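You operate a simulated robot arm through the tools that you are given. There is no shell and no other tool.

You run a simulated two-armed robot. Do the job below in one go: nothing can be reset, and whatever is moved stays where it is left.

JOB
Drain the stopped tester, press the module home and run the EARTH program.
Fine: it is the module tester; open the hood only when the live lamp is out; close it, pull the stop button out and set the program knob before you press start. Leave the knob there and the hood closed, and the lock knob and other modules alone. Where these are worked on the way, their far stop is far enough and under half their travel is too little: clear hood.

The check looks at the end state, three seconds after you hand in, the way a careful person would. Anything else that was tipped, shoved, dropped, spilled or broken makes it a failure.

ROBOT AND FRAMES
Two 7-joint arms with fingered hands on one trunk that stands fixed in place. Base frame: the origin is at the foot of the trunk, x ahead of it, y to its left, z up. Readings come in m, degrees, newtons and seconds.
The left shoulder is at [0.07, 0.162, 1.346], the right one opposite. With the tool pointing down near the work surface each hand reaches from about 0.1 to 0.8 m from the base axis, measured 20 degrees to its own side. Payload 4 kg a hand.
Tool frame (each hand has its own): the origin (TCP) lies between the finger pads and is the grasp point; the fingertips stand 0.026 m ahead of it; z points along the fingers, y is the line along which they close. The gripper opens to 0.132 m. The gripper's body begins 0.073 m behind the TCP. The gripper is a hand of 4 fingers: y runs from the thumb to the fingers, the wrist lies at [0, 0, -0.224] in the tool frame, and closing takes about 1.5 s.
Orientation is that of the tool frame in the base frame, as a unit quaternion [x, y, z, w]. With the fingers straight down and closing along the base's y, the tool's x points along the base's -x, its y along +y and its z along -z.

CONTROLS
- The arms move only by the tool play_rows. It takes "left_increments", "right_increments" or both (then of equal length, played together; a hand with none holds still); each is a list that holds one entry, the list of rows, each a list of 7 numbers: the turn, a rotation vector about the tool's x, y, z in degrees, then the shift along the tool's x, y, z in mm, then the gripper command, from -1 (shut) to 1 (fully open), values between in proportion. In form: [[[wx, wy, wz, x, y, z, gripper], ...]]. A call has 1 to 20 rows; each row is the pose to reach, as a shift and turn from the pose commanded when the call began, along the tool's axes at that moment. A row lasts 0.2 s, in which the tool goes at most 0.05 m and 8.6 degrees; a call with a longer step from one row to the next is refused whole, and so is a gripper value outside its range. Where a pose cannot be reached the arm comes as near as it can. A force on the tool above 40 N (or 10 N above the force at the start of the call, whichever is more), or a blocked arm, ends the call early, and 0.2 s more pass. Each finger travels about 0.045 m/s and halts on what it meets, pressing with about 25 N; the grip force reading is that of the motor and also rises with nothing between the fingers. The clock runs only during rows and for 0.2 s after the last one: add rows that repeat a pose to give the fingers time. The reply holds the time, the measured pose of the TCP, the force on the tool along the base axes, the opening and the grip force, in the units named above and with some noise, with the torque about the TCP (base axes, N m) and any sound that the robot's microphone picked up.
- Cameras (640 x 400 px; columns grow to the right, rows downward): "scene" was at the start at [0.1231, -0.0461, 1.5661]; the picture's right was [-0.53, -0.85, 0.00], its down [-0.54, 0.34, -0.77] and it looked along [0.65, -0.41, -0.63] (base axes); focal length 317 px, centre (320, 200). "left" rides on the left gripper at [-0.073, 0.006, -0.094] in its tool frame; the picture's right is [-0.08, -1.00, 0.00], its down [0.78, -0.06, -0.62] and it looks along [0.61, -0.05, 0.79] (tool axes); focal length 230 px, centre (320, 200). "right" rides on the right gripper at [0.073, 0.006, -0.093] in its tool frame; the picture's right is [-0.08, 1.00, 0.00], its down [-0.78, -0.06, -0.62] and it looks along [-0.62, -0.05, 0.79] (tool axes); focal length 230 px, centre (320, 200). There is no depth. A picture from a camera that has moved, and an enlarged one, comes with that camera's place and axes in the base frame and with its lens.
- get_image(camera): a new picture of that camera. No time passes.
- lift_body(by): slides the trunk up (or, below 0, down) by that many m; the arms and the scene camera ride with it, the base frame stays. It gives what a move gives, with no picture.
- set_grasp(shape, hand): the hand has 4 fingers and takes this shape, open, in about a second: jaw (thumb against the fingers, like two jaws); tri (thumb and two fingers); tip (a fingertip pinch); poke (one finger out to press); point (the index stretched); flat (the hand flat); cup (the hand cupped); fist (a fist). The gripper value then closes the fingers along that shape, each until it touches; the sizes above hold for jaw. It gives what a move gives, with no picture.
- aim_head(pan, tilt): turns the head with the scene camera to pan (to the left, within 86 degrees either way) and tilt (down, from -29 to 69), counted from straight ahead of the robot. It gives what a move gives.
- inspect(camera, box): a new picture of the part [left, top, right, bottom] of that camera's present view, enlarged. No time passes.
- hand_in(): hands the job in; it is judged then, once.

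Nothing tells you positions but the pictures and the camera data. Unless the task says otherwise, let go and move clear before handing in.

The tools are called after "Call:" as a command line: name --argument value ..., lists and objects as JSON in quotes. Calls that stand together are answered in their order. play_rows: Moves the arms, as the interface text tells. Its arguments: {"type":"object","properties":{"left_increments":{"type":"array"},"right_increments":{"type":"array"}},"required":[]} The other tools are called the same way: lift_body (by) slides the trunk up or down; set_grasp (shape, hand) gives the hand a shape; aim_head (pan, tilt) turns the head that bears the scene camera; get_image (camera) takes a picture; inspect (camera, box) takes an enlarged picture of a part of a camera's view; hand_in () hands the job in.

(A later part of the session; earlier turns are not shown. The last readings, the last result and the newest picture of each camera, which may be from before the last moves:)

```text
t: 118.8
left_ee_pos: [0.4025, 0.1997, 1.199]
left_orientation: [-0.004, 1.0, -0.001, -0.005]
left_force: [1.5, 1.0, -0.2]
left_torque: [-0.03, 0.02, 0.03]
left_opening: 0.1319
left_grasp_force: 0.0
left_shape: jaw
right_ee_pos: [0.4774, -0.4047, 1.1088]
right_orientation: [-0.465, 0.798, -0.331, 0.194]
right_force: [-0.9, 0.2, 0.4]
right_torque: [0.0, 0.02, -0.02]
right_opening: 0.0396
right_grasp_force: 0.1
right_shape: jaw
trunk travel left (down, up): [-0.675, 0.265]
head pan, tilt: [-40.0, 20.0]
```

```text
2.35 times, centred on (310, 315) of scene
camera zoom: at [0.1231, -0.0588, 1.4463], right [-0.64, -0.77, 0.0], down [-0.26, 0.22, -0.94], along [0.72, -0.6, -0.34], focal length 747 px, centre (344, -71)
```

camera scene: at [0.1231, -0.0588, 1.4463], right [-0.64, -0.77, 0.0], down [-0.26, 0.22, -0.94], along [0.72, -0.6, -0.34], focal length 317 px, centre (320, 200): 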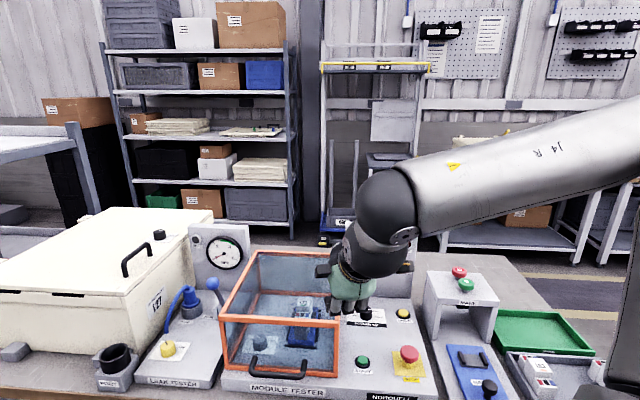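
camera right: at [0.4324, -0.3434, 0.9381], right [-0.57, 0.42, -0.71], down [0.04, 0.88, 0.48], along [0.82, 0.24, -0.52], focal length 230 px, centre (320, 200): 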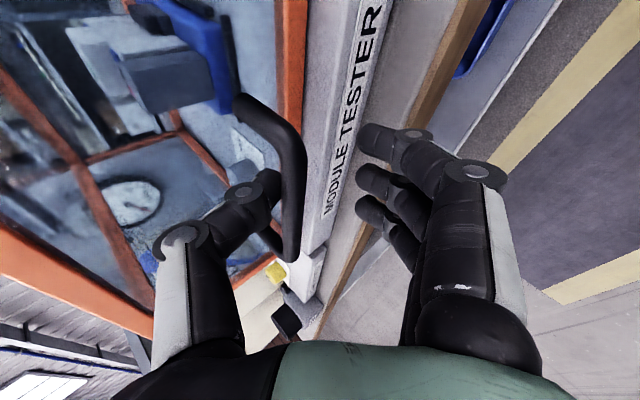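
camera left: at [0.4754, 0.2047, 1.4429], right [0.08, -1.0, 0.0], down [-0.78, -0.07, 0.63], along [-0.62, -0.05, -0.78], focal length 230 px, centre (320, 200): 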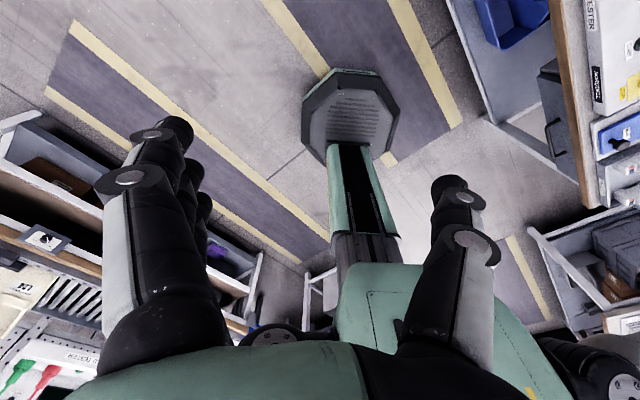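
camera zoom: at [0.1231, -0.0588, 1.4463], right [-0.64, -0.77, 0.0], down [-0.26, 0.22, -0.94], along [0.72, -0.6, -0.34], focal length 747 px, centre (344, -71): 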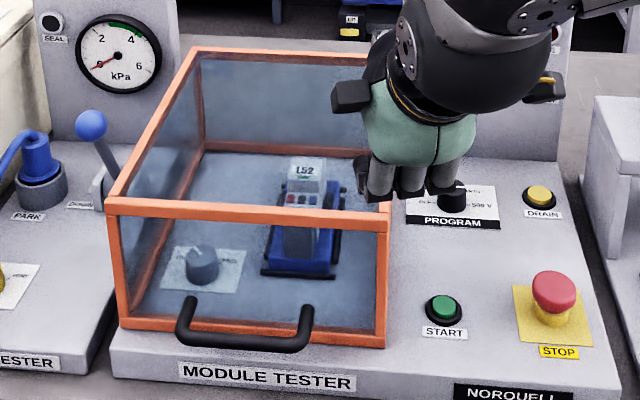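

The hood is closed flush, the module indicator is green and nothing else has moved. Next I'll pull the red stop button, whose cap is at about (0.424, -0.582, 0.87), and turn the hand upright above it with the jaws open.

Call:
play_rows --right_increments '[[[-4.1, 2.4, 5.7, 18, 5, 5, -0.2], [-8.1, 4.8, 11.4, 36, 10, 12, 0], [-12.2, 7.1, 17.1, 54, 14, 20, 0.2], [-16.3, 9.5, 22.8, 72, 19, 30, 0.3], [-20.4, 11.9, 28.6, 91, 24, 40, 0.3], [-24.4, 14.3, 34.3, 109, 28, 50, 0.3], [-28.5, 16.7, 40, 127, 33, 63, 0.3], [-32.6, 19, 45.7, 145, 38, 77, 0.3], [-36.6, 21.4, 51.4, 163, 43, 91, 0.3], [-40.7, 23.8, 57.1, 181, 47, 106, 0.3], [-40.7, 23.8, 57.1, 181, 47, 106, 0.3]]]'

Call:
get_image --camera "scene"

Call:
get_image --camera "right"

```text
t: 121.2
left_ee_pos: [0.4008, 0.1981, 1.2003]
left_orientation: [-0.004, 1.0, 0.0, -0.005]
left_force: [-0.4, 0.9, 0.4]
left_torque: [0.0, 0.02, 0.03]
left_opening: 0.1321
left_grasp_force: 0.1
left_shape: jaw
right_ee_pos: [0.4228, -0.5823, 1.0002]
right_orientation: [0.0, 1.0, 0.001, 0.001]
right_force: [-0.4, 0.6, 0.9]
right_torque: [-0.02, -0.03, 0.01]
right_opening: 0.0855
right_grasp_force: 0.0
right_shape: jaw
trunk travel left (down, up): [-0.675, 0.265]
head pan, tilt: [-40.0, 20.0]
```

```text
taken
camera scene: at [0.1216, -0.0595, 1.4465], right [-0.64, -0.77, 0.0], down [-0.26, 0.22, -0.94], along [0.72, -0.6, -0.34], focal length 317 px, centre (320, 200)
```

scene: 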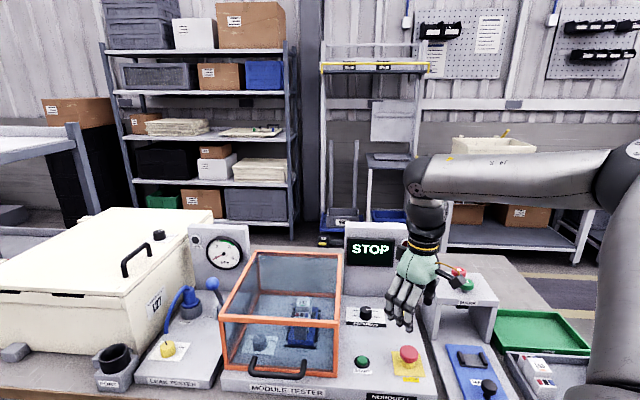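

```text
taken
camera right: at [0.3493, -0.5751, 1.0943], right [0.08, 1.0, 0.0], down [0.78, -0.06, 0.62], along [0.62, -0.05, -0.79], focal length 230 px, centre (320, 200)
```

right: 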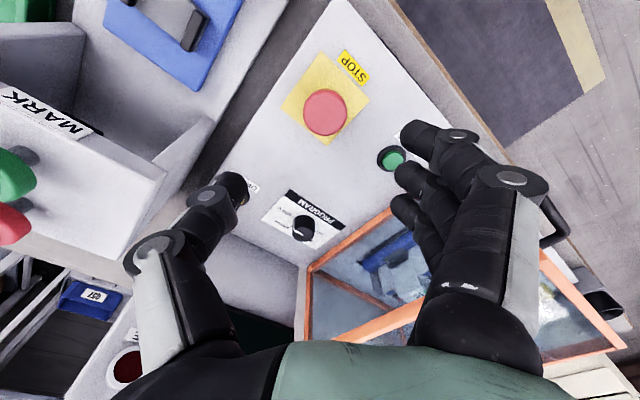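

Call:
play_rows --right_increments '[[[0, 0, 0, 1, 2, 25, 0.1], [0, 0, 0, 2, 4, 50, 0.1], [0, 0, 0, 3, 5, 70, 0.1], [0, 0, 0, 3, 5, 70, 0.1]]]'

Call:
get_image --camera "right"

Call:
inspect --camera "scene" --box '[340, 280, 460, 400]'

```text
t: 122.2
left_ee_pos: [0.4004, 0.197, 1.2005]
left_orientation: [-0.004, 1.0, -0.001, -0.006]
left_force: [0.2, -0.3, 0.9]
left_torque: [-0.02, 0.03, 0.0]
left_opening: 0.1319
left_grasp_force: 0.0
left_shape: jaw
right_ee_pos: [0.4194, -0.5786, 0.9291]
right_orientation: [0.0, 1.0, 0.0, 0.002]
right_force: [0.5, 0.3, 0.6]
right_torque: [-0.03, 0.0, 0.02]
right_opening: 0.0735
right_grasp_force: 0.1
right_shape: jaw
trunk travel left (down, up): [-0.675, 0.265]
head pan, tilt: [-40.0, 20.0]
```

```text
taken
camera right: at [0.3461, -0.5726, 1.0243], right [0.08, 1.0, 0.0], down [0.78, -0.06, 0.62], along [0.62, -0.05, -0.79], focal length 230 px, centre (320, 200)
```

right: 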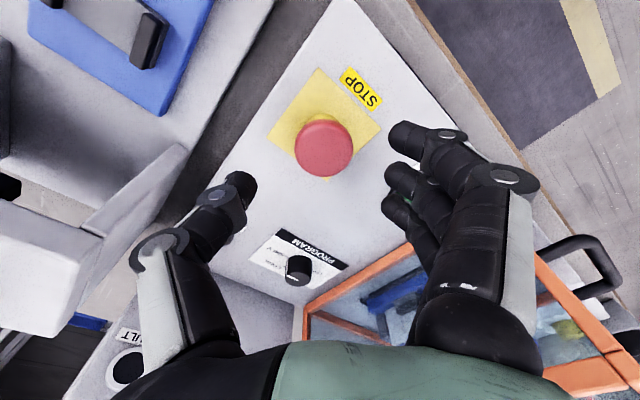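

```text
3.33 times, centred on (400, 340) of scene
camera zoom: at [0.1221, -0.0601, 1.4464], right [-0.64, -0.77, 0.0], down [-0.26, 0.22, -0.94], along [0.72, -0.6, -0.34], focal length 1058 px, centre (53, -267)
```

zoom: 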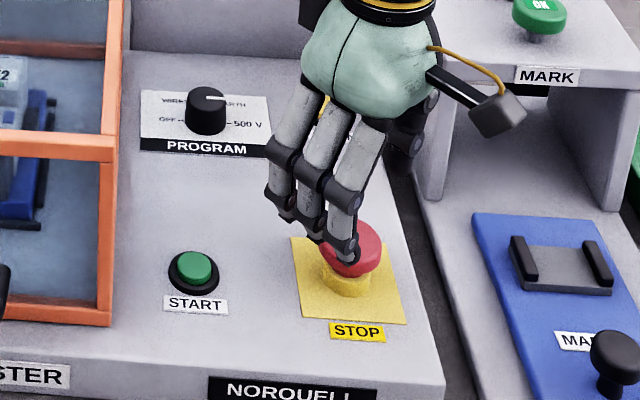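

Call:
play_rows --right_increments '[[[0, 0, 0, 4, 3, 20, 0.1], [0, 0, 0, 4, 3, 40, 0.1], [0, 0, 0, 4, 3, 54, 0.1], [0, 0, 0, 4, 3, 58, 0.1], [0, 0, 0, 4, 3, 58, 0.1]]]'

Call:
get_image --camera "right"

Call:
inspect --camera "scene" --box '[360, 300, 450, 390]'

```text
t: 123.3
left_ee_pos: [0.4011, 0.1991, 1.1996]
left_orientation: [-0.003, 1.0, 0.0, -0.005]
left_force: [-0.4, -0.9, 0.3]
left_torque: [0.01, -0.02, -0.01]
left_opening: 0.1317
left_grasp_force: 0.0
left_shape: jaw
right_ee_pos: [0.4188, -0.5758, 0.8717]
right_orientation: [0.0, 1.0, 0.001, 0.0]
right_force: [-0.6, -1.4, 0.6]
right_torque: [0.01, 0.0, 0.01]
right_opening: 0.0736
right_grasp_force: 0.0
right_shape: jaw
trunk travel left (down, up): [-0.675, 0.265]
head pan, tilt: [-40.0, 20.0]
```

```text
taken
camera right: at [0.3443, -0.5702, 0.966], right [0.08, 1.0, 0.0], down [0.78, -0.06, 0.62], along [0.62, -0.05, -0.79], focal length 230 px, centre (320, 200)
```

right: 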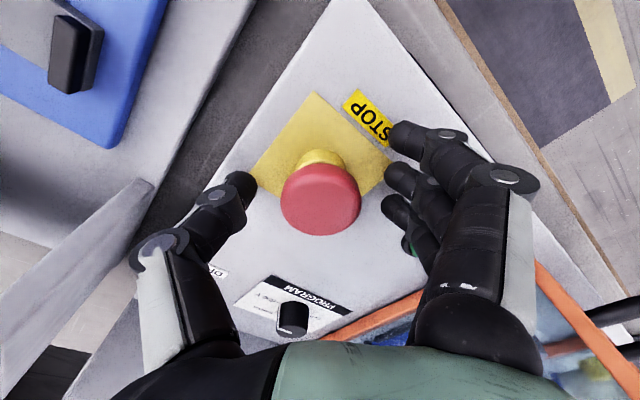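

```text
4.44 times, centred on (405, 345) of scene
camera zoom: at [0.1222, -0.0601, 1.4464], right [-0.64, -0.77, 0.0], down [-0.26, 0.22, -0.94], along [0.72, -0.6, -0.34], focal length 1411 px, centre (-58, -444)
```

zoom: 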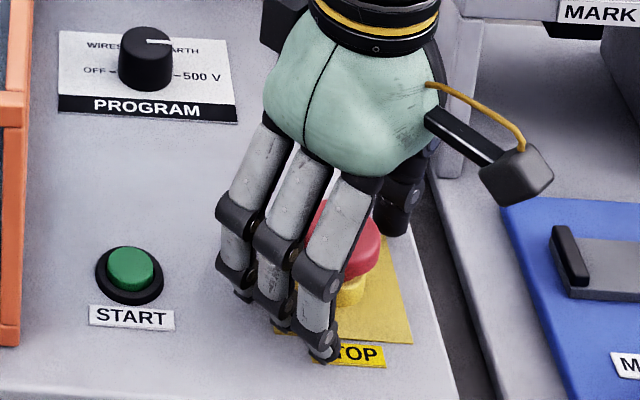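

The cap is centred between thumb and fingers. I'll close on it and pull straight up.

Call:
play_rows --right_increments '[[[0, 0, 0, 0, 0, 0, -0.3], [0, 0, 0, 0, 0, 0, -1], [0, 0, 0, 0, 0, 0, -1], [0, 0, 0, 0, 0, 0, -1], [0, 0, 0, 0, 0, 0, -1]]]'

Call:
play_rows --right_increments '[[[0, 0, 0, 0, 0, -3, -1], [0, 0, 0, 0, 0, -6, -1], [0, 0, 0, 0, 0, -9, -1], [0, 0, 0, 0, 0, -12, -1], [0, 0, 0, 0, 0, -15, -1], [0, 0, 0, 0, 0, -15, -1]]]'

Call:
get_image --camera "right"

Call:
get_image --camera "scene"

```text
t: 124.5
left_ee_pos: [0.4008, 0.1974, 1.1987]
left_orientation: [-0.003, 1.0, -0.001, -0.004]
left_force: [0.7, -0.2, 0.0]
left_torque: [-0.02, 0.0, 0.0]
left_opening: 0.1319
left_grasp_force: 0.0
left_shape: jaw
right_ee_pos: [0.4189, -0.5776, 0.8712]
right_orientation: [0.0, 1.0, 0.001, 0.001]
right_force: [0.4, -1.2, -2.4]
right_torque: [0.17, -0.05, 0.0]
right_opening: 0.0157
right_grasp_force: 15.5
right_shape: jaw
trunk travel left (down, up): [-0.675, 0.265]
head pan, tilt: [-40.0, 20.0]
```

```text
t: 125.8
left_ee_pos: [0.405, 0.1943, 1.1984]
left_orientation: [-0.003, 1.0, 0.001, -0.007]
left_force: [0.3, -0.2, 0.9]
left_torque: [-0.04, 0.01, 0.05]
left_opening: 0.1318
left_grasp_force: 0.0
left_shape: jaw
right_ee_pos: [0.4165, -0.5792, 0.8791]
right_orientation: [0.001, 1.0, 0.004, -0.004]
right_force: [10.6, -5.8, -30.9]
right_torque: [0.04, -0.11, -0.09]
right_opening: 0.0119
right_grasp_force: 24.4
right_shape: jaw
trunk travel left (down, up): [-0.675, 0.265]
head pan, tilt: [-40.0, 20.0]
heard: click
stopped in row 6 (right hand): the force on the tool passed its limit at 41 N (the readings are from after the stop); the commanded pose is now the measured one
```

```text
taken
camera right: at [0.3451, -0.5731, 0.974], right [0.08, 1.0, 0.01], down [0.79, -0.07, 0.61], along [0.61, -0.04, -0.79], focal length 230 px, centre (320, 200)
```

right: 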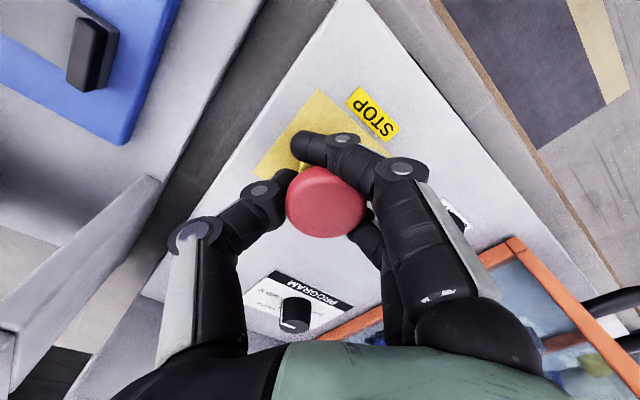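

```text
taken
camera scene: at [0.1274, -0.0647, 1.4456], right [-0.64, -0.77, 0.0], down [-0.27, 0.22, -0.94], along [0.72, -0.6, -0.35], focal length 317 px, centre (320, 200)
```

scene: 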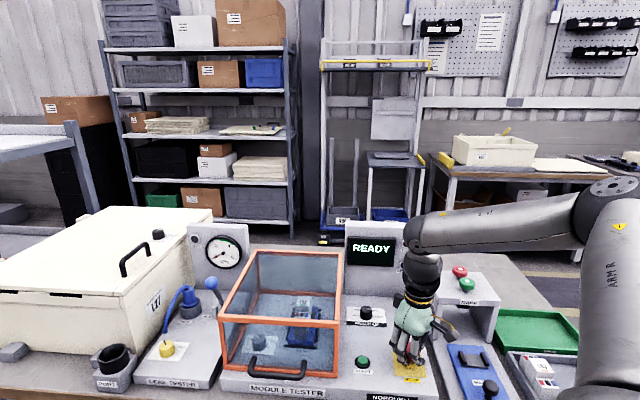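

I heard a click and the display now shows READY, so the stop button is out. I'll ease off, open the hand and rise clear without touching the cap.

Call:
play_rows --right_increments '[[[0, 0, 0, 0, 0, 3, -0.9], [0, 0, 0, 0, 0, 3, -0.5], [0, 0, 0, 0, 0, 3, -0.1], [0, 0, 0, 0, 0, 3, 0.3], [0, 0, 0, 0, 0, 3, 0.3], [0, 0, 0, 0, 0, 3, 0.3], [0, 0, 0, 0, 0, -10, 0.3], [0, 0, 0, 0, 0, -40, 0.3], [0, 0, 0, 0, 0, -75, 0.3], [0, 0, 0, 0, 0, -110, 0.3], [0, 0, 0, 0, 0, -110, 0.3]]]'

Call:
inspect --camera "scene" --box '[330, 210, 450, 400]'

Call:
get_image --camera "right"

```text
t: 128.2
left_ee_pos: [0.4008, 0.1983, 1.1991]
left_orientation: [-0.003, 1.0, -0.001, -0.006]
left_force: [0.3, 0.0, 0.7]
left_torque: [0.0, 0.03, 0.0]
left_opening: 0.1318
left_grasp_force: 0.1
left_shape: jaw
right_ee_pos: [0.4133, -0.5783, 0.9957]
right_orientation: [0.0, 1.0, 0.001, -0.002]
right_force: [-0.5, 0.4, 0.4]
right_torque: [-0.02, 0.01, 0.0]
right_opening: 0.0854
right_grasp_force: 0.2
right_shape: jaw
trunk travel left (down, up): [-0.675, 0.265]
head pan, tilt: [-40.0, 20.0]
```

```text
2.11 times, centred on (390, 305) of scene
camera zoom: at [0.1223, -0.0606, 1.4464], right [-0.64, -0.77, 0.0], down [-0.26, 0.22, -0.94], along [0.72, -0.6, -0.34], focal length 668 px, centre (173, -21)
```

zoom: 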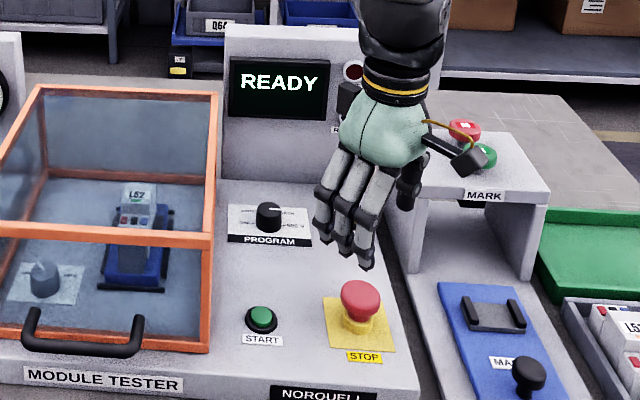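

```text
taken
camera right: at [0.3406, -0.5722, 1.0893], right [0.08, 1.0, 0.0], down [0.79, -0.06, 0.61], along [0.61, -0.04, -0.79], focal length 230 px, centre (320, 200)
```

right: 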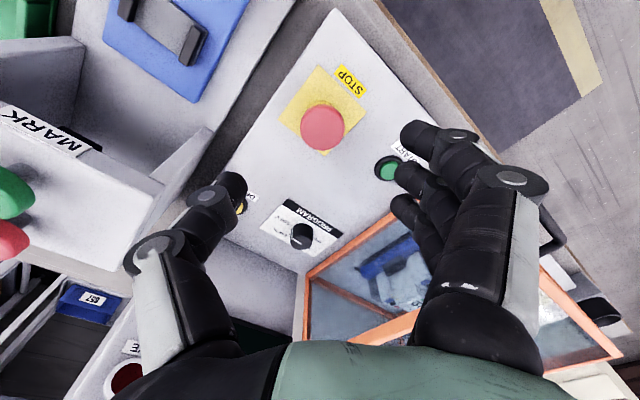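

READY is shown and the LIVE lamp is dark. I'll look closely at the program knob to read its pointer.

Call:
inspect --camera "right" --box '[250, 190, 350, 265]'

Call:
inspect --camera "scene" --box '[338, 295, 394, 335]'

```text
5.33 times, centred on (300, 228) of right
camera zoom: at [0.3406, -0.5722, 1.0893], right [0.08, 1.0, 0.0], down [0.79, -0.06, 0.61], along [0.61, -0.04, -0.79], focal length 1227 px, centre (427, 53)
```

zoom: 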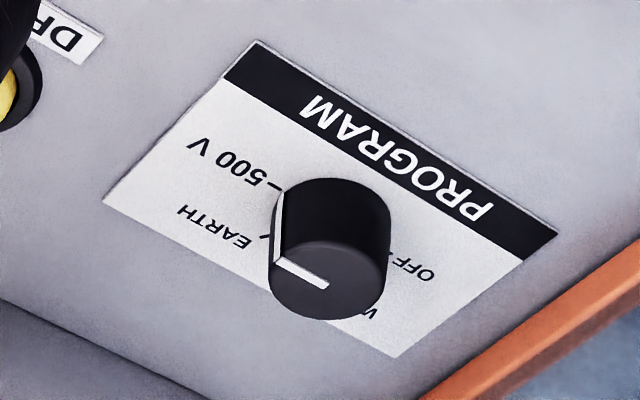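

```text
10.00 times, centred on (366, 315) of scene
camera zoom: at [0.1223, -0.0606, 1.4464], right [-0.64, -0.77, 0.0], down [-0.26, 0.22, -0.94], along [0.72, -0.6, -0.34], focal length 3174 px, centre (-140, -950)
```

zoom: 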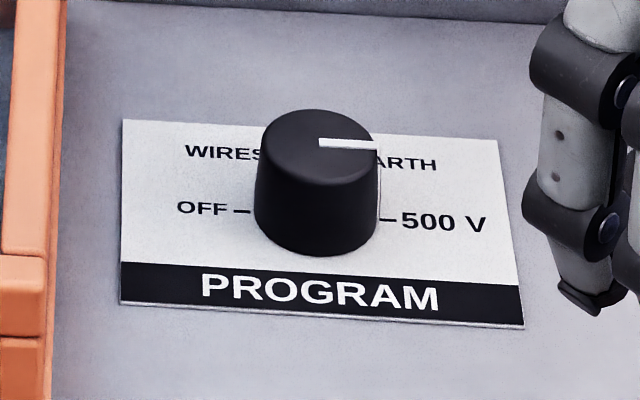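

The pointer is at 500 V (3 o'clock). EARTH is about 60° anticlockwise from it seen from above. I'll move the right hand above the knob with a slight yaw that keeps it clear of the hood.

Call:
play_rows --right_increments '[[[0, 0, -2, -30, -7, 0, 0.3], [0, 0, -4, -60, -14, 0, 0.2], [0, 0, -6, -95, -21, 0, 0.1], [0, 0, -8, -130, -28, 0, 0], [0, 0, -10, -160, -36, 0, 0], [0, 0, -10, -181, -43, 0, 0], [0, 0, -10, -181, -43, 0, 0]]]'

Call:
get_image --camera "right"

Call:
get_image --camera "scene"

```text
t: 129.8
left_ee_pos: [0.4008, 0.1983, 1.1998]
left_orientation: [-0.003, 1.0, -0.001, -0.005]
left_force: [0.2, -0.2, 0.0]
left_torque: [0.0, -0.03, -0.01]
left_opening: 0.1319
left_grasp_force: 0.2
left_shape: jaw
right_ee_pos: [0.5947, -0.6191, 0.9932]
right_orientation: [-0.087, 0.996, 0.002, -0.002]
right_force: [0.1, 0.1, 0.4]
right_torque: [0.0, -0.02, 0.0]
right_opening: 0.0666
right_grasp_force: 0.1
right_shape: jaw
trunk travel left (down, up): [-0.675, 0.265]
head pan, tilt: [-40.0, 20.0]
```

```text
taken
camera right: at [0.5214, -0.6255, 1.0878], right [-0.1, 1.0, 0.0], down [0.79, 0.07, 0.61], along [0.61, 0.06, -0.79], focal length 230 px, centre (320, 200)
```

right: 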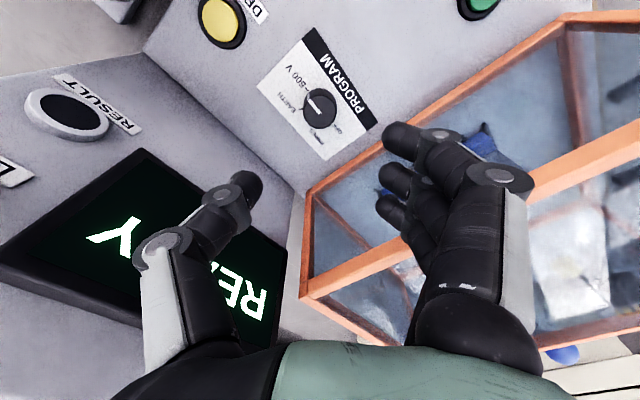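

```text
taken
camera scene: at [0.1215, -0.0602, 1.4465], right [-0.64, -0.77, 0.0], down [-0.26, 0.22, -0.94], along [0.72, -0.6, -0.34], focal length 317 px, centre (320, 200)
```

scene: 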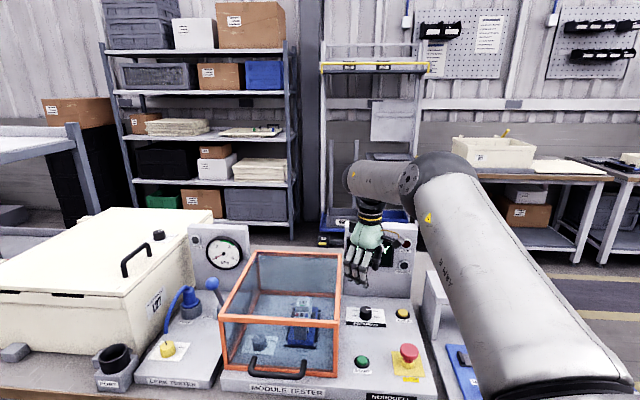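

Call:
inspect --camera "right" --box '[250, 30, 390, 165]'

```text
2.96 times, centred on (320, 98) of right
camera zoom: at [0.5214, -0.6255, 1.0878], right [-0.1, 1.0, 0.0], down [0.79, 0.07, 0.61], along [0.61, 0.06, -0.79], focal length 682 px, centre (320, 504)
```

zoom: 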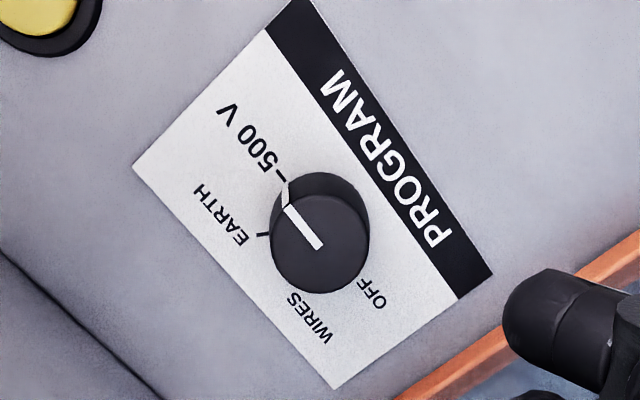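

The overhead view is clear: the pointer is at 500 V, EARTH is 60° away, and the knob centre is at about (0.589, -0.618). I'll yaw the hand to about 30° for hood clearance, centre it and go down partway.

Call:
play_rows --right_increments '[[[0, 0, -7, 2, 1, 15, -0.1], [0, 0, -14, 4, 2, 35, -0.17], [0, 0, -20, 5, 2, 60, -0.17], [0, 0, -20, 5, 2, 75, -0.17], [0, 0, -20, 5, 2, 75, -0.17]]]'

Call:
get_image --camera "right"

Call:
inspect --camera "scene" --box '[310, 230, 430, 350]'

```text
t: 131.0
left_ee_pos: [0.4001, 0.1978, 1.1993]
left_orientation: [-0.003, 1.0, -0.001, -0.006]
left_force: [-0.3, -0.4, -0.2]
left_torque: [-0.02, 0.0, 0.01]
left_opening: 0.1316
left_grasp_force: 0.1
left_shape: jaw
right_ee_pos: [0.5899, -0.618, 0.9178]
right_orientation: [-0.259, 0.966, 0.002, 0.0]
right_force: [-0.7, -0.9, 0.1]
right_torque: [-0.03, -0.01, -0.01]
right_opening: 0.0555
right_grasp_force: 0.0
right_shape: jaw
trunk travel left (down, up): [-0.675, 0.265]
head pan, tilt: [-40.0, 20.0]
```

```text
taken
camera right: at [0.5231, -0.6496, 1.0128], right [-0.43, 0.9, 0.0], down [0.71, 0.34, 0.62], along [0.55, 0.27, -0.79], focal length 230 px, centre (320, 200)
```

right: 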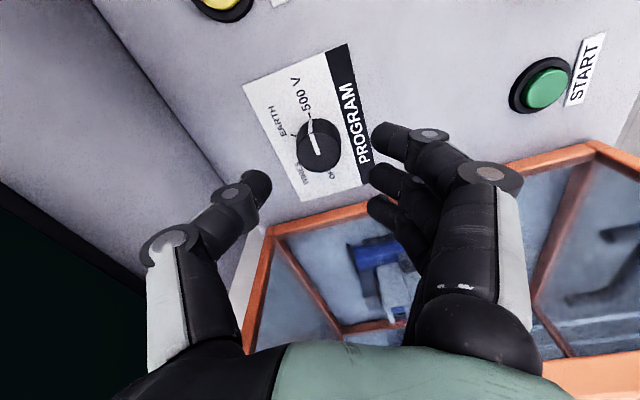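

```text
3.33 times, centred on (370, 290) of scene
camera zoom: at [0.122, -0.0599, 1.4464], right [-0.64, -0.77, 0.0], down [-0.26, 0.22, -0.94], along [0.72, -0.6, -0.34], focal length 1058 px, centre (153, -100)
```

zoom: 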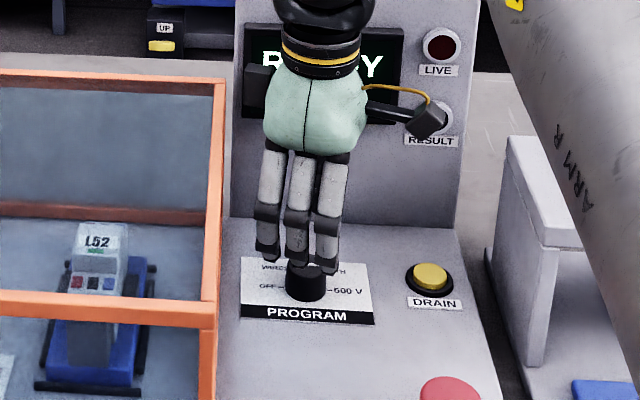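

Centred, with clear space to the hood. I'll go down over the knob.

Call:
play_rows --right_increments '[[[0, 0, 0, 1, -1, 18, -0.17], [0, 0, 0, 1, -1, 34, -0.17], [0, 0, 0, 1, -1, 43, -0.17], [0, 0, 0, 1, -1, 43, -0.17]]]'

Call:
get_image --camera "right"

Call:
inspect --camera "scene" --box '[320, 260, 420, 340]'

```text
t: 132.0
left_ee_pos: [0.4005, 0.1978, 1.2008]
left_orientation: [-0.004, 1.0, -0.001, -0.005]
left_force: [-0.3, 0.3, -0.1]
left_torque: [0.04, -0.01, -0.01]
left_opening: 0.1321
left_grasp_force: 0.0
left_shape: jaw
right_ee_pos: [0.5909, -0.6189, 0.8764]
right_orientation: [-0.259, 0.966, 0.002, -0.002]
right_force: [0.0, -0.1, -0.1]
right_torque: [0.01, 0.0, -0.03]
right_opening: 0.0557
right_grasp_force: 0.1
right_shape: jaw
trunk travel left (down, up): [-0.675, 0.265]
head pan, tilt: [-40.0, 20.0]
```

```text
taken
camera right: at [0.5239, -0.6507, 0.97], right [-0.43, 0.9, 0.01], down [0.71, 0.34, 0.62], along [0.55, 0.27, -0.79], focal length 230 px, centre (320, 200)
```

right: 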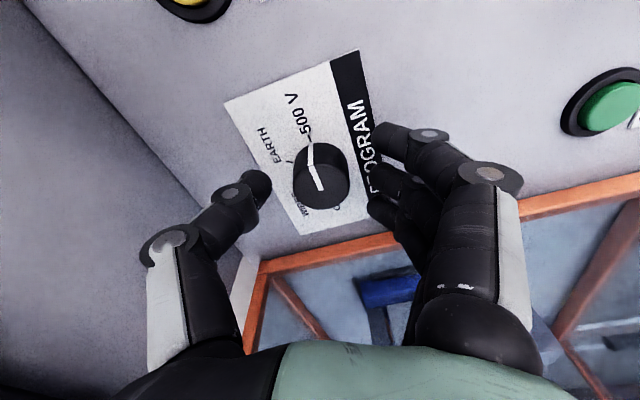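

```text
5.00 times, centred on (370, 300) of scene
camera zoom: at [0.1223, -0.0603, 1.4464], right [-0.64, -0.77, 0.0], down [-0.26, 0.22, -0.94], along [0.72, -0.6, -0.34], focal length 1587 px, centre (70, -300)
```

zoom: 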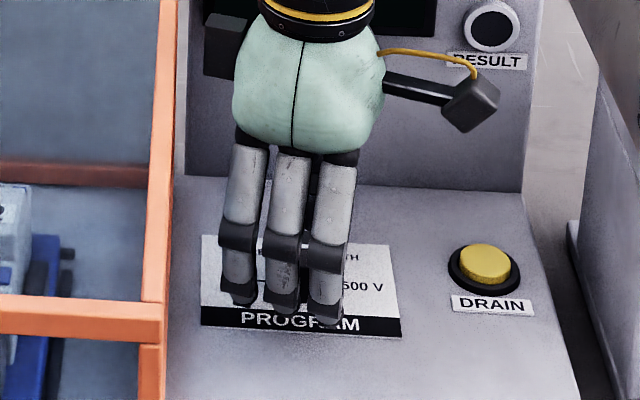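

The knob is between the thumb and fingers. I'll lower a few millimetres and close on it.

Call:
play_rows --right_increments '[[[0, 0, 0, 1, 0, 4, -0.3], [0, 0, 0, 1, 0, 4, -0.6], [0, 0, 0, 1, 0, 4, -1], [0, 0, 0, 1, 0, 4, -1], [0, 0, 0, 1, 0, 4, -1]]]'

Call:
get_image --camera "right"

```text
t: 133.2
left_ee_pos: [0.4011, 0.1976, 1.2001]
left_orientation: [-0.004, 1.0, 0.0, -0.006]
left_force: [0.1, -0.2, 0.3]
left_torque: [0.01, -0.01, 0.0]
left_opening: 0.1317
left_grasp_force: 0.0
left_shape: jaw
right_ee_pos: [0.5905, -0.6221, 0.8724]
right_orientation: [-0.259, 0.966, 0.001, 0.0]
right_force: [4.6, -4.3, 0.6]
right_torque: [-0.05, -0.01, 0.07]
right_opening: 0.0124
right_grasp_force: 24.2
right_shape: jaw
trunk travel left (down, up): [-0.675, 0.265]
head pan, tilt: [-40.0, 20.0]
```

```text
taken
camera right: at [0.5244, -0.6522, 0.9658], right [-0.43, 0.9, 0.0], down [0.71, 0.34, 0.62], along [0.55, 0.27, -0.79], focal length 230 px, centre (320, 200)
```

right: 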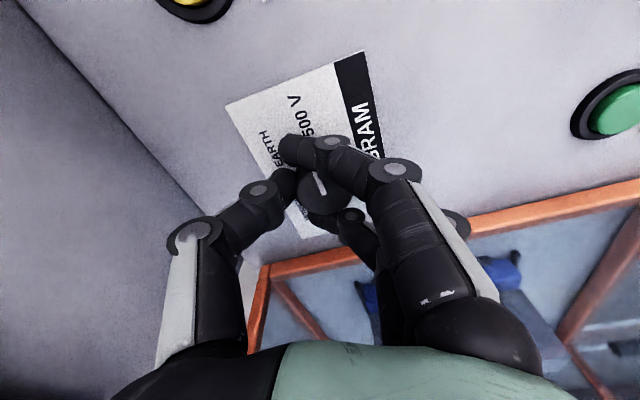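

The grip is firm. I'll turn 30° anticlockwise first and check.

Call:
play_rows --right_increments '[[[0, 0, -5, 0, 0, 0, -1], [0, 0, -10, 0, 0, 0, -1], [0, 0, -15, 0, 0, 0, -1], [0, 0, -20, 0, 0, 0, -1], [0, 0, -25, 0, 0, 0, -1], [0, 0, -30, 0, 0, 0, -1], [0, 0, -30, 0, 0, 0, -1]]]'

Call:
get_image --camera "right"

Call:
inspect --camera "scene" --box '[320, 230, 420, 340]'

```text
t: 134.8
left_ee_pos: [0.402, 0.1972, 1.2]
left_orientation: [-0.003, 1.0, 0.0, -0.006]
left_force: [1.3, -0.2, -0.1]
left_torque: [0.0, 0.02, 0.01]
left_opening: 0.1319
left_grasp_force: 0.1
left_shape: jaw
right_ee_pos: [0.5918, -0.6211, 0.8722]
right_orientation: [-0.5, 0.866, 0.002, 0.0]
right_force: [11.7, -8.2, 2.0]
right_torque: [-0.15, -0.14, 0.0]
right_opening: 0.0119
right_grasp_force: 25.3
right_shape: jaw
trunk travel left (down, up): [-0.675, 0.265]
head pan, tilt: [-40.0, 20.0]
```

```text
taken
camera right: at [0.5504, -0.6806, 0.9656], right [-0.83, 0.56, 0.01], down [0.45, 0.65, 0.62], along [0.35, 0.51, -0.79], focal length 230 px, centre (320, 200)
```

right: 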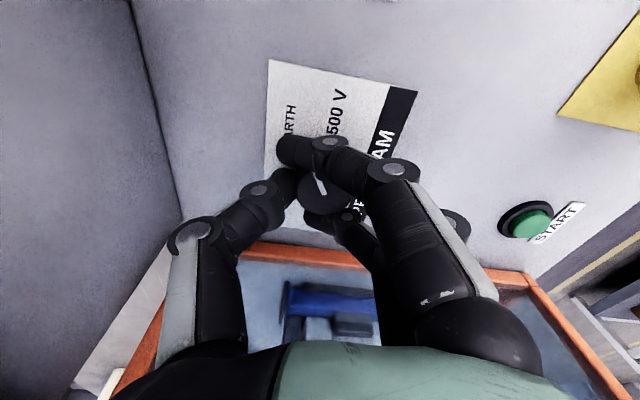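

```text
3.64 times, centred on (370, 285) of scene
camera zoom: at [0.124, -0.0613, 1.4462], right [-0.64, -0.77, 0.0], down [-0.26, 0.22, -0.94], along [0.72, -0.6, -0.34], focal length 1154 px, centre (138, -109)
```

zoom: 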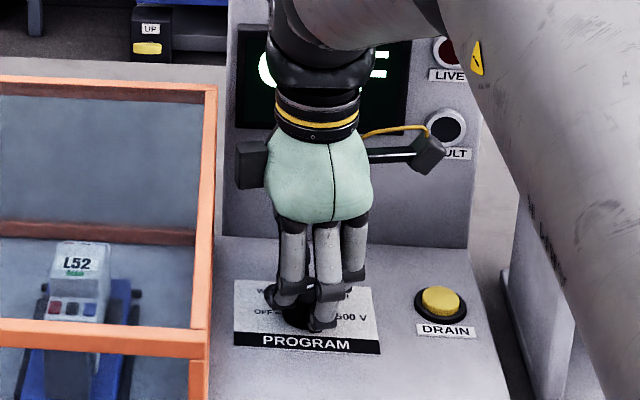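

The pointer is turning with the hand. I'll turn the remaining 30°.

Call:
play_rows --right_increments '[[[0, 0, -5, 0, 0, 0, -1], [0, 0, -10, 0, 0, 0, -1], [0, 0, -15, 0, 0, 0, -1], [0, 0, -20, 0, 0, 0, -1], [0, 0, -25, 0, 0, 0, -1], [0, 0, -30, 0, 0, 0, -1], [0, 0, -30, 0, 0, 0, -1]]]'

Call:
get_image --camera "right"

Call:
inspect --camera "right" --box '[250, 110, 390, 230]'

```text
t: 136.4
left_ee_pos: [0.4025, 0.1974, 1.1993]
left_orientation: [-0.003, 1.0, -0.001, -0.006]
left_force: [0.6, -0.4, -0.5]
left_torque: [-0.02, 0.0, 0.01]
left_opening: 0.1321
left_grasp_force: 0.2
left_shape: jaw
right_ee_pos: [0.5914, -0.6179, 0.8714]
right_orientation: [0.709, -0.706, -0.003, 0.001]
right_force: [18.6, -3.1, 4.5]
right_torque: [-0.08, -0.33, -0.01]
right_opening: 0.0123
right_grasp_force: 25.3
right_shape: jaw
trunk travel left (down, up): [-0.675, 0.265]
head pan, tilt: [-40.0, 20.0]
```

```text
taken
camera right: at [0.5859, -0.692, 0.9653], right [-1.0, 0.08, 0.0], down [0.06, 0.78, 0.62], along [0.04, 0.62, -0.79], focal length 230 px, centre (320, 200)
```

right: 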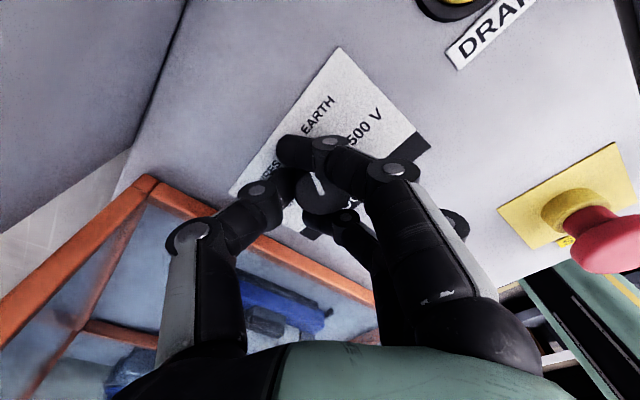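

```text
3.33 times, centred on (320, 170) of right
camera zoom: at [0.5859, -0.692, 0.9653], right [-1.0, 0.08, 0.0], down [0.06, 0.78, 0.62], along [0.04, 0.62, -0.79], focal length 767 px, centre (320, 300)
```

zoom: 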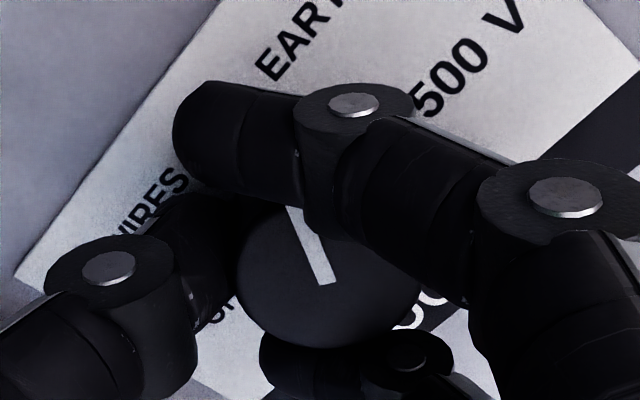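

The pointer now lines up with EARTH. I'll open the fingers, rise clear and verify.

Call:
play_rows --right_increments '[[[0, 0, 0, 0, 0, 0, -0.8], [0, 0, 0, 0, 0, 0, -0.5], [0, 0, 0, 0, 0, 0, -0.17], [0, 0, 0, 0, 0, 0, -0.1], [0, 0, 0, 0, 0, -10, -0.1], [0, 0, 0, 0, 0, -40, -0.1], [0, 0, 0, 0, 0, -80, -0.1], [0, 0, 0, 0, 0, -120, -0.1], [0, 0, 0, 0, 0, -120, -0.1]]]'

Call:
inspect --camera "right" --box '[250, 40, 390, 160]'

Call:
get_image --camera "right"

Call:
inspect --camera "scene" --box '[330, 290, 430, 370]'

```text
t: 138.4
left_ee_pos: [0.4009, 0.1986, 1.1995]
left_orientation: [-0.004, 1.0, 0.0, -0.005]
left_force: [0.4, 0.3, 0.5]
left_torque: [0.0, -0.01, 0.0]
left_opening: 0.1321
left_grasp_force: 0.1
left_shape: jaw
right_ee_pos: [0.5901, -0.6218, 0.9938]
right_orientation: [0.707, -0.707, -0.003, -0.001]
right_force: [-0.4, -0.2, -0.3]
right_torque: [0.03, 0.03, -0.02]
right_opening: 0.059
right_grasp_force: 0.1
right_shape: jaw
trunk travel left (down, up): [-0.675, 0.265]
head pan, tilt: [-40.0, 20.0]
```

```text
3.33 times, centred on (320, 100) of right
camera zoom: at [0.5841, -0.6945, 1.0876], right [-1.0, 0.08, 0.01], down [0.06, 0.78, 0.62], along [0.04, 0.62, -0.78], focal length 767 px, centre (320, 533)
```

zoom: 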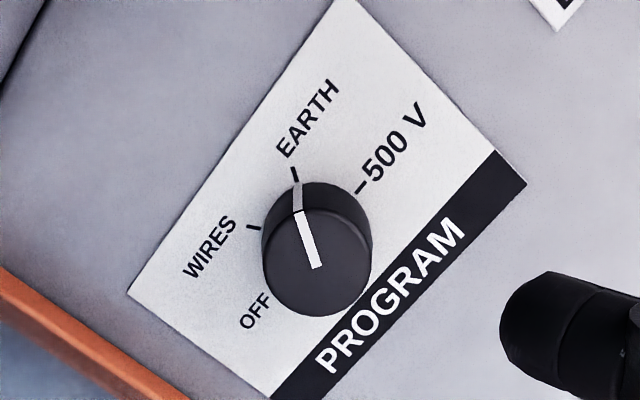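

```text
taken
camera right: at [0.5841, -0.6945, 1.0876], right [-1.0, 0.08, 0.01], down [0.06, 0.78, 0.62], along [0.04, 0.62, -0.78], focal length 230 px, centre (320, 200)
```

right: 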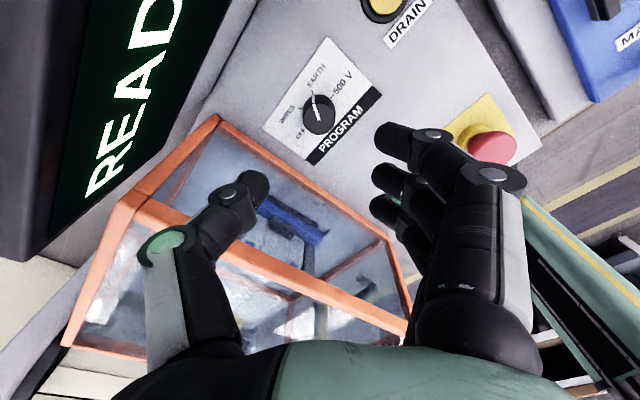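

```text
5.00 times, centred on (380, 330) of scene
camera zoom: at [0.1228, -0.0606, 1.4463], right [-0.64, -0.77, 0.0], down [-0.26, 0.22, -0.94], along [0.72, -0.6, -0.34], focal length 1587 px, centre (20, -450)
```

zoom: 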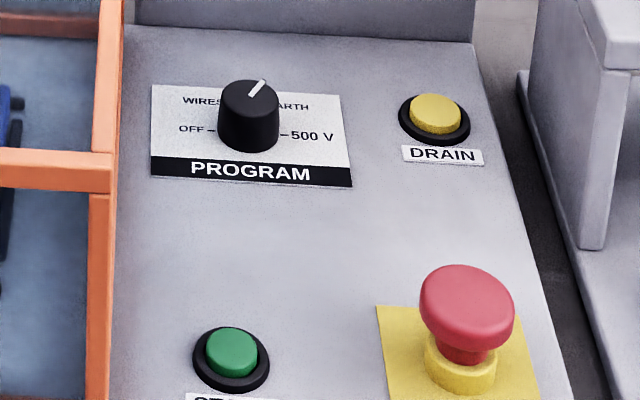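

The pointer sits exactly on the EARTH tick, the stop button is out and the hood is closed. I'll change to poke and bring the finger above START, with the hand turned to clear the hood wall.

Call:
set_grasp --hand "right" --shape "poke"

Call:
play_rows --right_increments '[[[0, 0, 7.5, -15, 12, 0, 1], [0, 0, 15, -38, 30, 0, 1], [0, 0, 22.5, -60, 48, 5, 1], [0, 0, 30, -80, 64, 12, 1], [0, 0, 37.5, -100, 80, 20, 1], [0, 0, 45, -118, 93, 30, 1], [0, 0, 45, -118, 93, 30, 1]]]'

Call:
get_image --camera "right"

Call:
inspect --camera "scene" --box '[300, 250, 440, 400]'

```text
t: 139.3
left_ee_pos: [0.4009, 0.1976, 1.1991]
left_orientation: [-0.004, 1.0, -0.001, -0.004]
left_force: [0.0, 0.3, -0.9]
left_torque: [-0.01, 0.0, 0.03]
left_opening: 0.132
left_grasp_force: 0.0
left_shape: jaw
right_ee_pos: [0.589, -0.6227, 0.9941]
right_orientation: [0.707, -0.707, -0.003, 0.0]
right_force: [-0.3, -0.6, 0.7]
right_torque: [0.03, 0.01, 0.01]
right_opening: 0.0
right_grasp_force: 0.1
right_shape: poke
trunk travel left (down, up): [-0.675, 0.265]
head pan, tilt: [-40.0, 20.0]
```

```text
t: 140.9
left_ee_pos: [0.401, 0.1976, 1.1993]
left_orientation: [-0.004, 1.0, -0.001, -0.005]
left_force: [0.2, -0.1, 0.0]
left_torque: [0.01, 0.03, 0.0]
left_opening: 0.1317
left_grasp_force: 0.1
left_shape: jaw
right_ee_pos: [0.4974, -0.5027, 0.9639]
right_orientation: [-0.381, 0.925, 0.003, -0.001]
right_force: [-0.4, 0.4, 0.2]
right_torque: [0.01, -0.01, -0.03]
right_opening: 0.0
right_grasp_force: 0.0
right_shape: poke
trunk travel left (down, up): [-0.675, 0.265]
head pan, tilt: [-40.0, 20.0]
```

```text
taken
camera right: at [0.4412, -0.5489, 1.0566], right [-0.65, 0.76, 0.01], down [0.6, 0.51, 0.62], along [0.47, 0.4, -0.79], focal length 230 px, centre (320, 200)
```

right: 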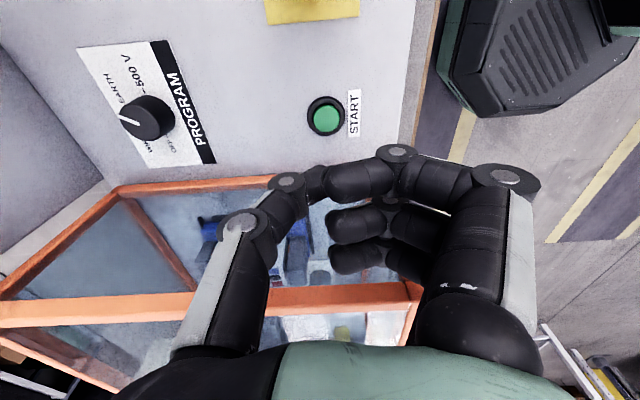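

```text
2.67 times, centred on (370, 325) of scene
camera zoom: at [0.1225, -0.06, 1.4464], right [-0.64, -0.77, 0.0], down [-0.26, 0.22, -0.94], along [0.72, -0.6, -0.34], focal length 846 px, centre (187, -133)
```

zoom: 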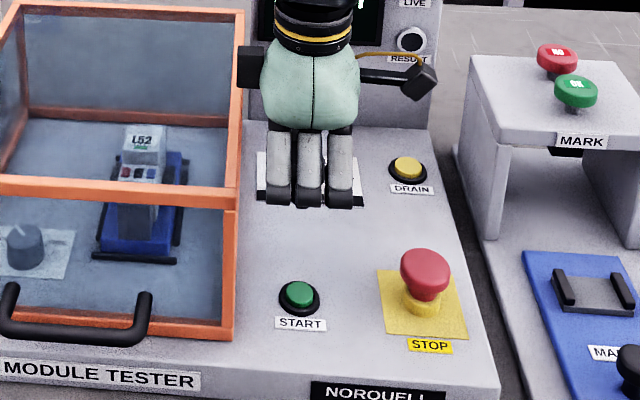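

START is at about (0.4945, -0.500, 0.84). I'll lower to just above it and check the alignment.

Call:
play_rows --right_increments '[[[0, 0, 0, 0, 2, 25, 1], [0, 0, 0, 0, 4, 50, 1], [0, 0, 0, 0, 4, 70, 1], [0, 0, 0, 0, 4, 80, 1], [0, 0, 0, 0, 4, 80, 1]]]'

Call:
inspect --camera "right" --box '[250, 90, 400, 220]'

Call:
inspect --camera "scene" --box '[310, 310, 420, 400]'

```text
t: 142.1
left_ee_pos: [0.4001, 0.1987, 1.2003]
left_orientation: [-0.004, 1.0, -0.001, -0.005]
left_force: [0.2, -0.6, -0.1]
left_torque: [0.02, 0.01, -0.02]
left_opening: 0.1319
left_grasp_force: 0.0
left_shape: jaw
right_ee_pos: [0.4944, -0.5, 0.8836]
right_orientation: [-0.382, 0.924, 0.002, -0.001]
right_force: [-0.2, -0.3, 0.0]
right_torque: [-0.01, 0.0, -0.03]
right_opening: 0.0001
right_grasp_force: 0.0
right_shape: poke
trunk travel left (down, up): [-0.675, 0.265]
head pan, tilt: [-40.0, 20.0]
```

```text
3.08 times, centred on (325, 155) of right
camera zoom: at [0.4383, -0.5468, 0.9768], right [-0.65, 0.76, 0.01], down [0.6, 0.51, 0.62], along [0.47, 0.4, -0.79], focal length 708 px, centre (305, 338)
```

zoom: 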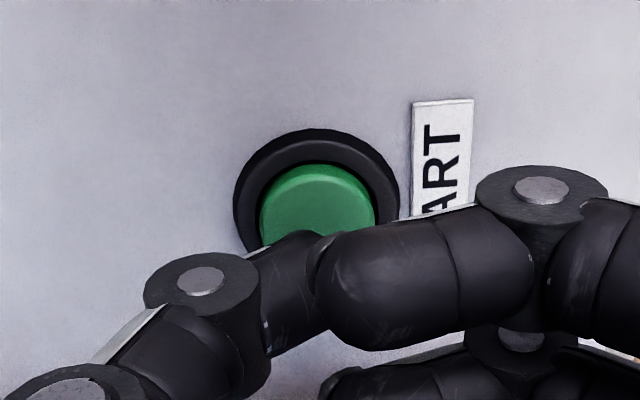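

```text
4.44 times, centred on (365, 355) of scene
camera zoom: at [0.1221, -0.06, 1.4464], right [-0.64, -0.77, 0.0], down [-0.26, 0.22, -0.94], along [0.72, -0.6, -0.34], focal length 1411 px, centre (120, -489)
```

zoom: 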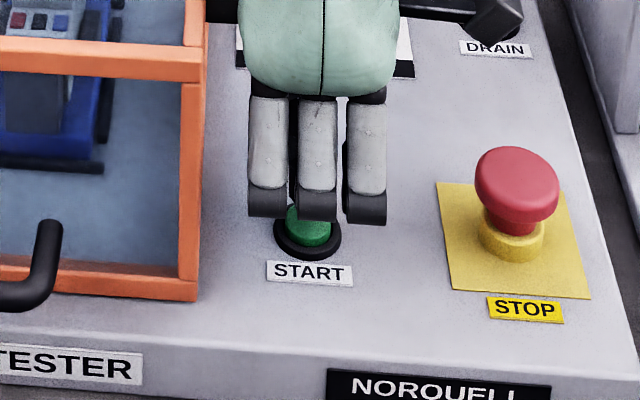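

Aligned over START. All the conditions are met, so I'll press it.

Call:
play_rows --right_increments '[[[0, 0, 0, 0, 3, 8, 1], [0, 0, 0, 0, 3, 13, 1], [0, 0, 0, 0, 3, 16, 1], [0, 0, 0, 0, 3, 19, 1], [0, 0, 0, 0, 3, 22, 1], [0, 0, 0, 0, 3, 24, 1], [0, 0, 0, 0, 3, 24, 1], [0, 0, 0, 0, 3, 24, 1]]]'

Call:
get_image --camera "scene"

```text
t: 143.5
left_ee_pos: [0.3993, 0.1997, 1.1998]
left_orientation: [-0.003, 1.0, -0.002, -0.004]
left_force: [0.7, 0.8, 0.8]
left_torque: [0.04, 0.01, -0.03]
left_opening: 0.1318
left_grasp_force: 0.1
left_shape: jaw
right_ee_pos: [0.4971, -0.4964, 0.8669]
right_orientation: [-0.383, 0.924, -0.003, 0.005]
right_force: [0.0, -1.1, 33.1]
right_torque: [0.12, 0.19, -0.01]
right_opening: 0.0
right_grasp_force: 0.1
right_shape: poke
trunk travel left (down, up): [-0.675, 0.265]
head pan, tilt: [-40.0, 20.0]
heard: click
stopped in row 7 (right hand): the force on the tool passed its limit at 41 N (the readings are from after the stop); the commanded pose is now the measured one
```

```text
taken
camera scene: at [0.1189, -0.0578, 1.4468], right [-0.64, -0.77, 0.0], down [-0.26, 0.22, -0.94], along [0.72, -0.6, -0.34], focal length 317 px, centre (320, 200)
```

scene: 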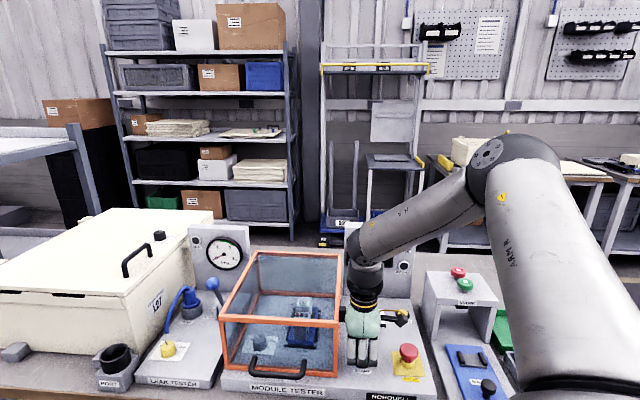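

START clicked. I'll lift straight up, move the hand clear and read the display and lamps.

Call:
play_rows --right_increments '[[[0, 0, 0, 0, 0, -20, 1], [0, 0, 0, 0, 0, -55, 1], [0, 0, 0, 0, 0, -95, 1], [0, 0, 0, 0, 0, -135, 1], [0, 0, 0, 0, 25, -165, 1], [0, 0, 0, 20, 60, -180, 1], [0, 0, 0, 50, 95, -190, 1], [0, 0, 0, 85, 125, -195, 1], [0, 0, 0, 115, 150, -200, 1], [0, 0, 0, 115, 150, -200, 1]]]'

Call:
get_image --camera "scene"

Call:
inspect --camera "scene" --box '[330, 210, 440, 300]'

```text
t: 145.7
left_ee_pos: [0.4005, 0.1977, 1.198]
left_orientation: [-0.004, 1.0, 0.0, -0.007]
left_force: [-0.7, -0.9, -0.2]
left_torque: [-0.02, 0.01, -0.02]
left_opening: 0.1321
left_grasp_force: 0.0
left_shape: jaw
right_ee_pos: [0.3053, -0.4729, 1.0597]
right_orientation: [-0.382, 0.924, 0.001, 0.002]
right_force: [1.0, -0.6, -0.1]
right_torque: [0.03, 0.02, 0.0]
right_opening: 0.0
right_grasp_force: 0.1
right_shape: poke
trunk travel left (down, up): [-0.675, 0.265]
head pan, tilt: [-40.0, 20.0]
```

```text
taken
camera scene: at [0.1235, -0.06, 1.4462], right [-0.64, -0.77, 0.0], down [-0.26, 0.22, -0.94], along [0.72, -0.6, -0.34], focal length 317 px, centre (320, 200)
```

scene: 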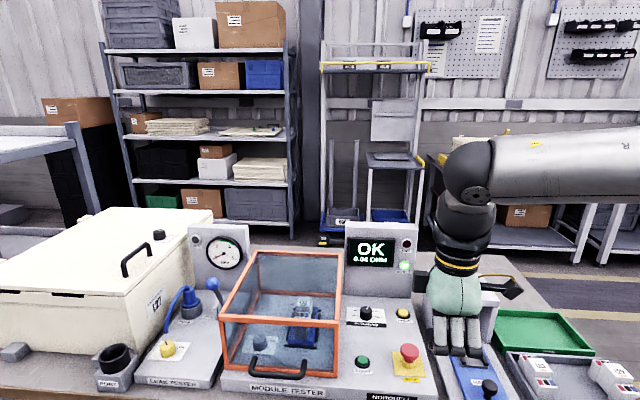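

```text
4.44 times, centred on (385, 255) of scene
camera zoom: at [0.1235, -0.06, 1.4462], right [-0.64, -0.77, 0.0], down [-0.26, 0.22, -0.94], along [0.72, -0.6, -0.34], focal length 1411 px, centre (31, -44)
```

zoom: 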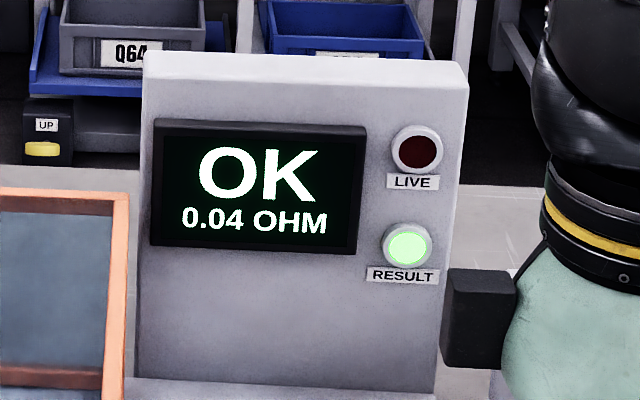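

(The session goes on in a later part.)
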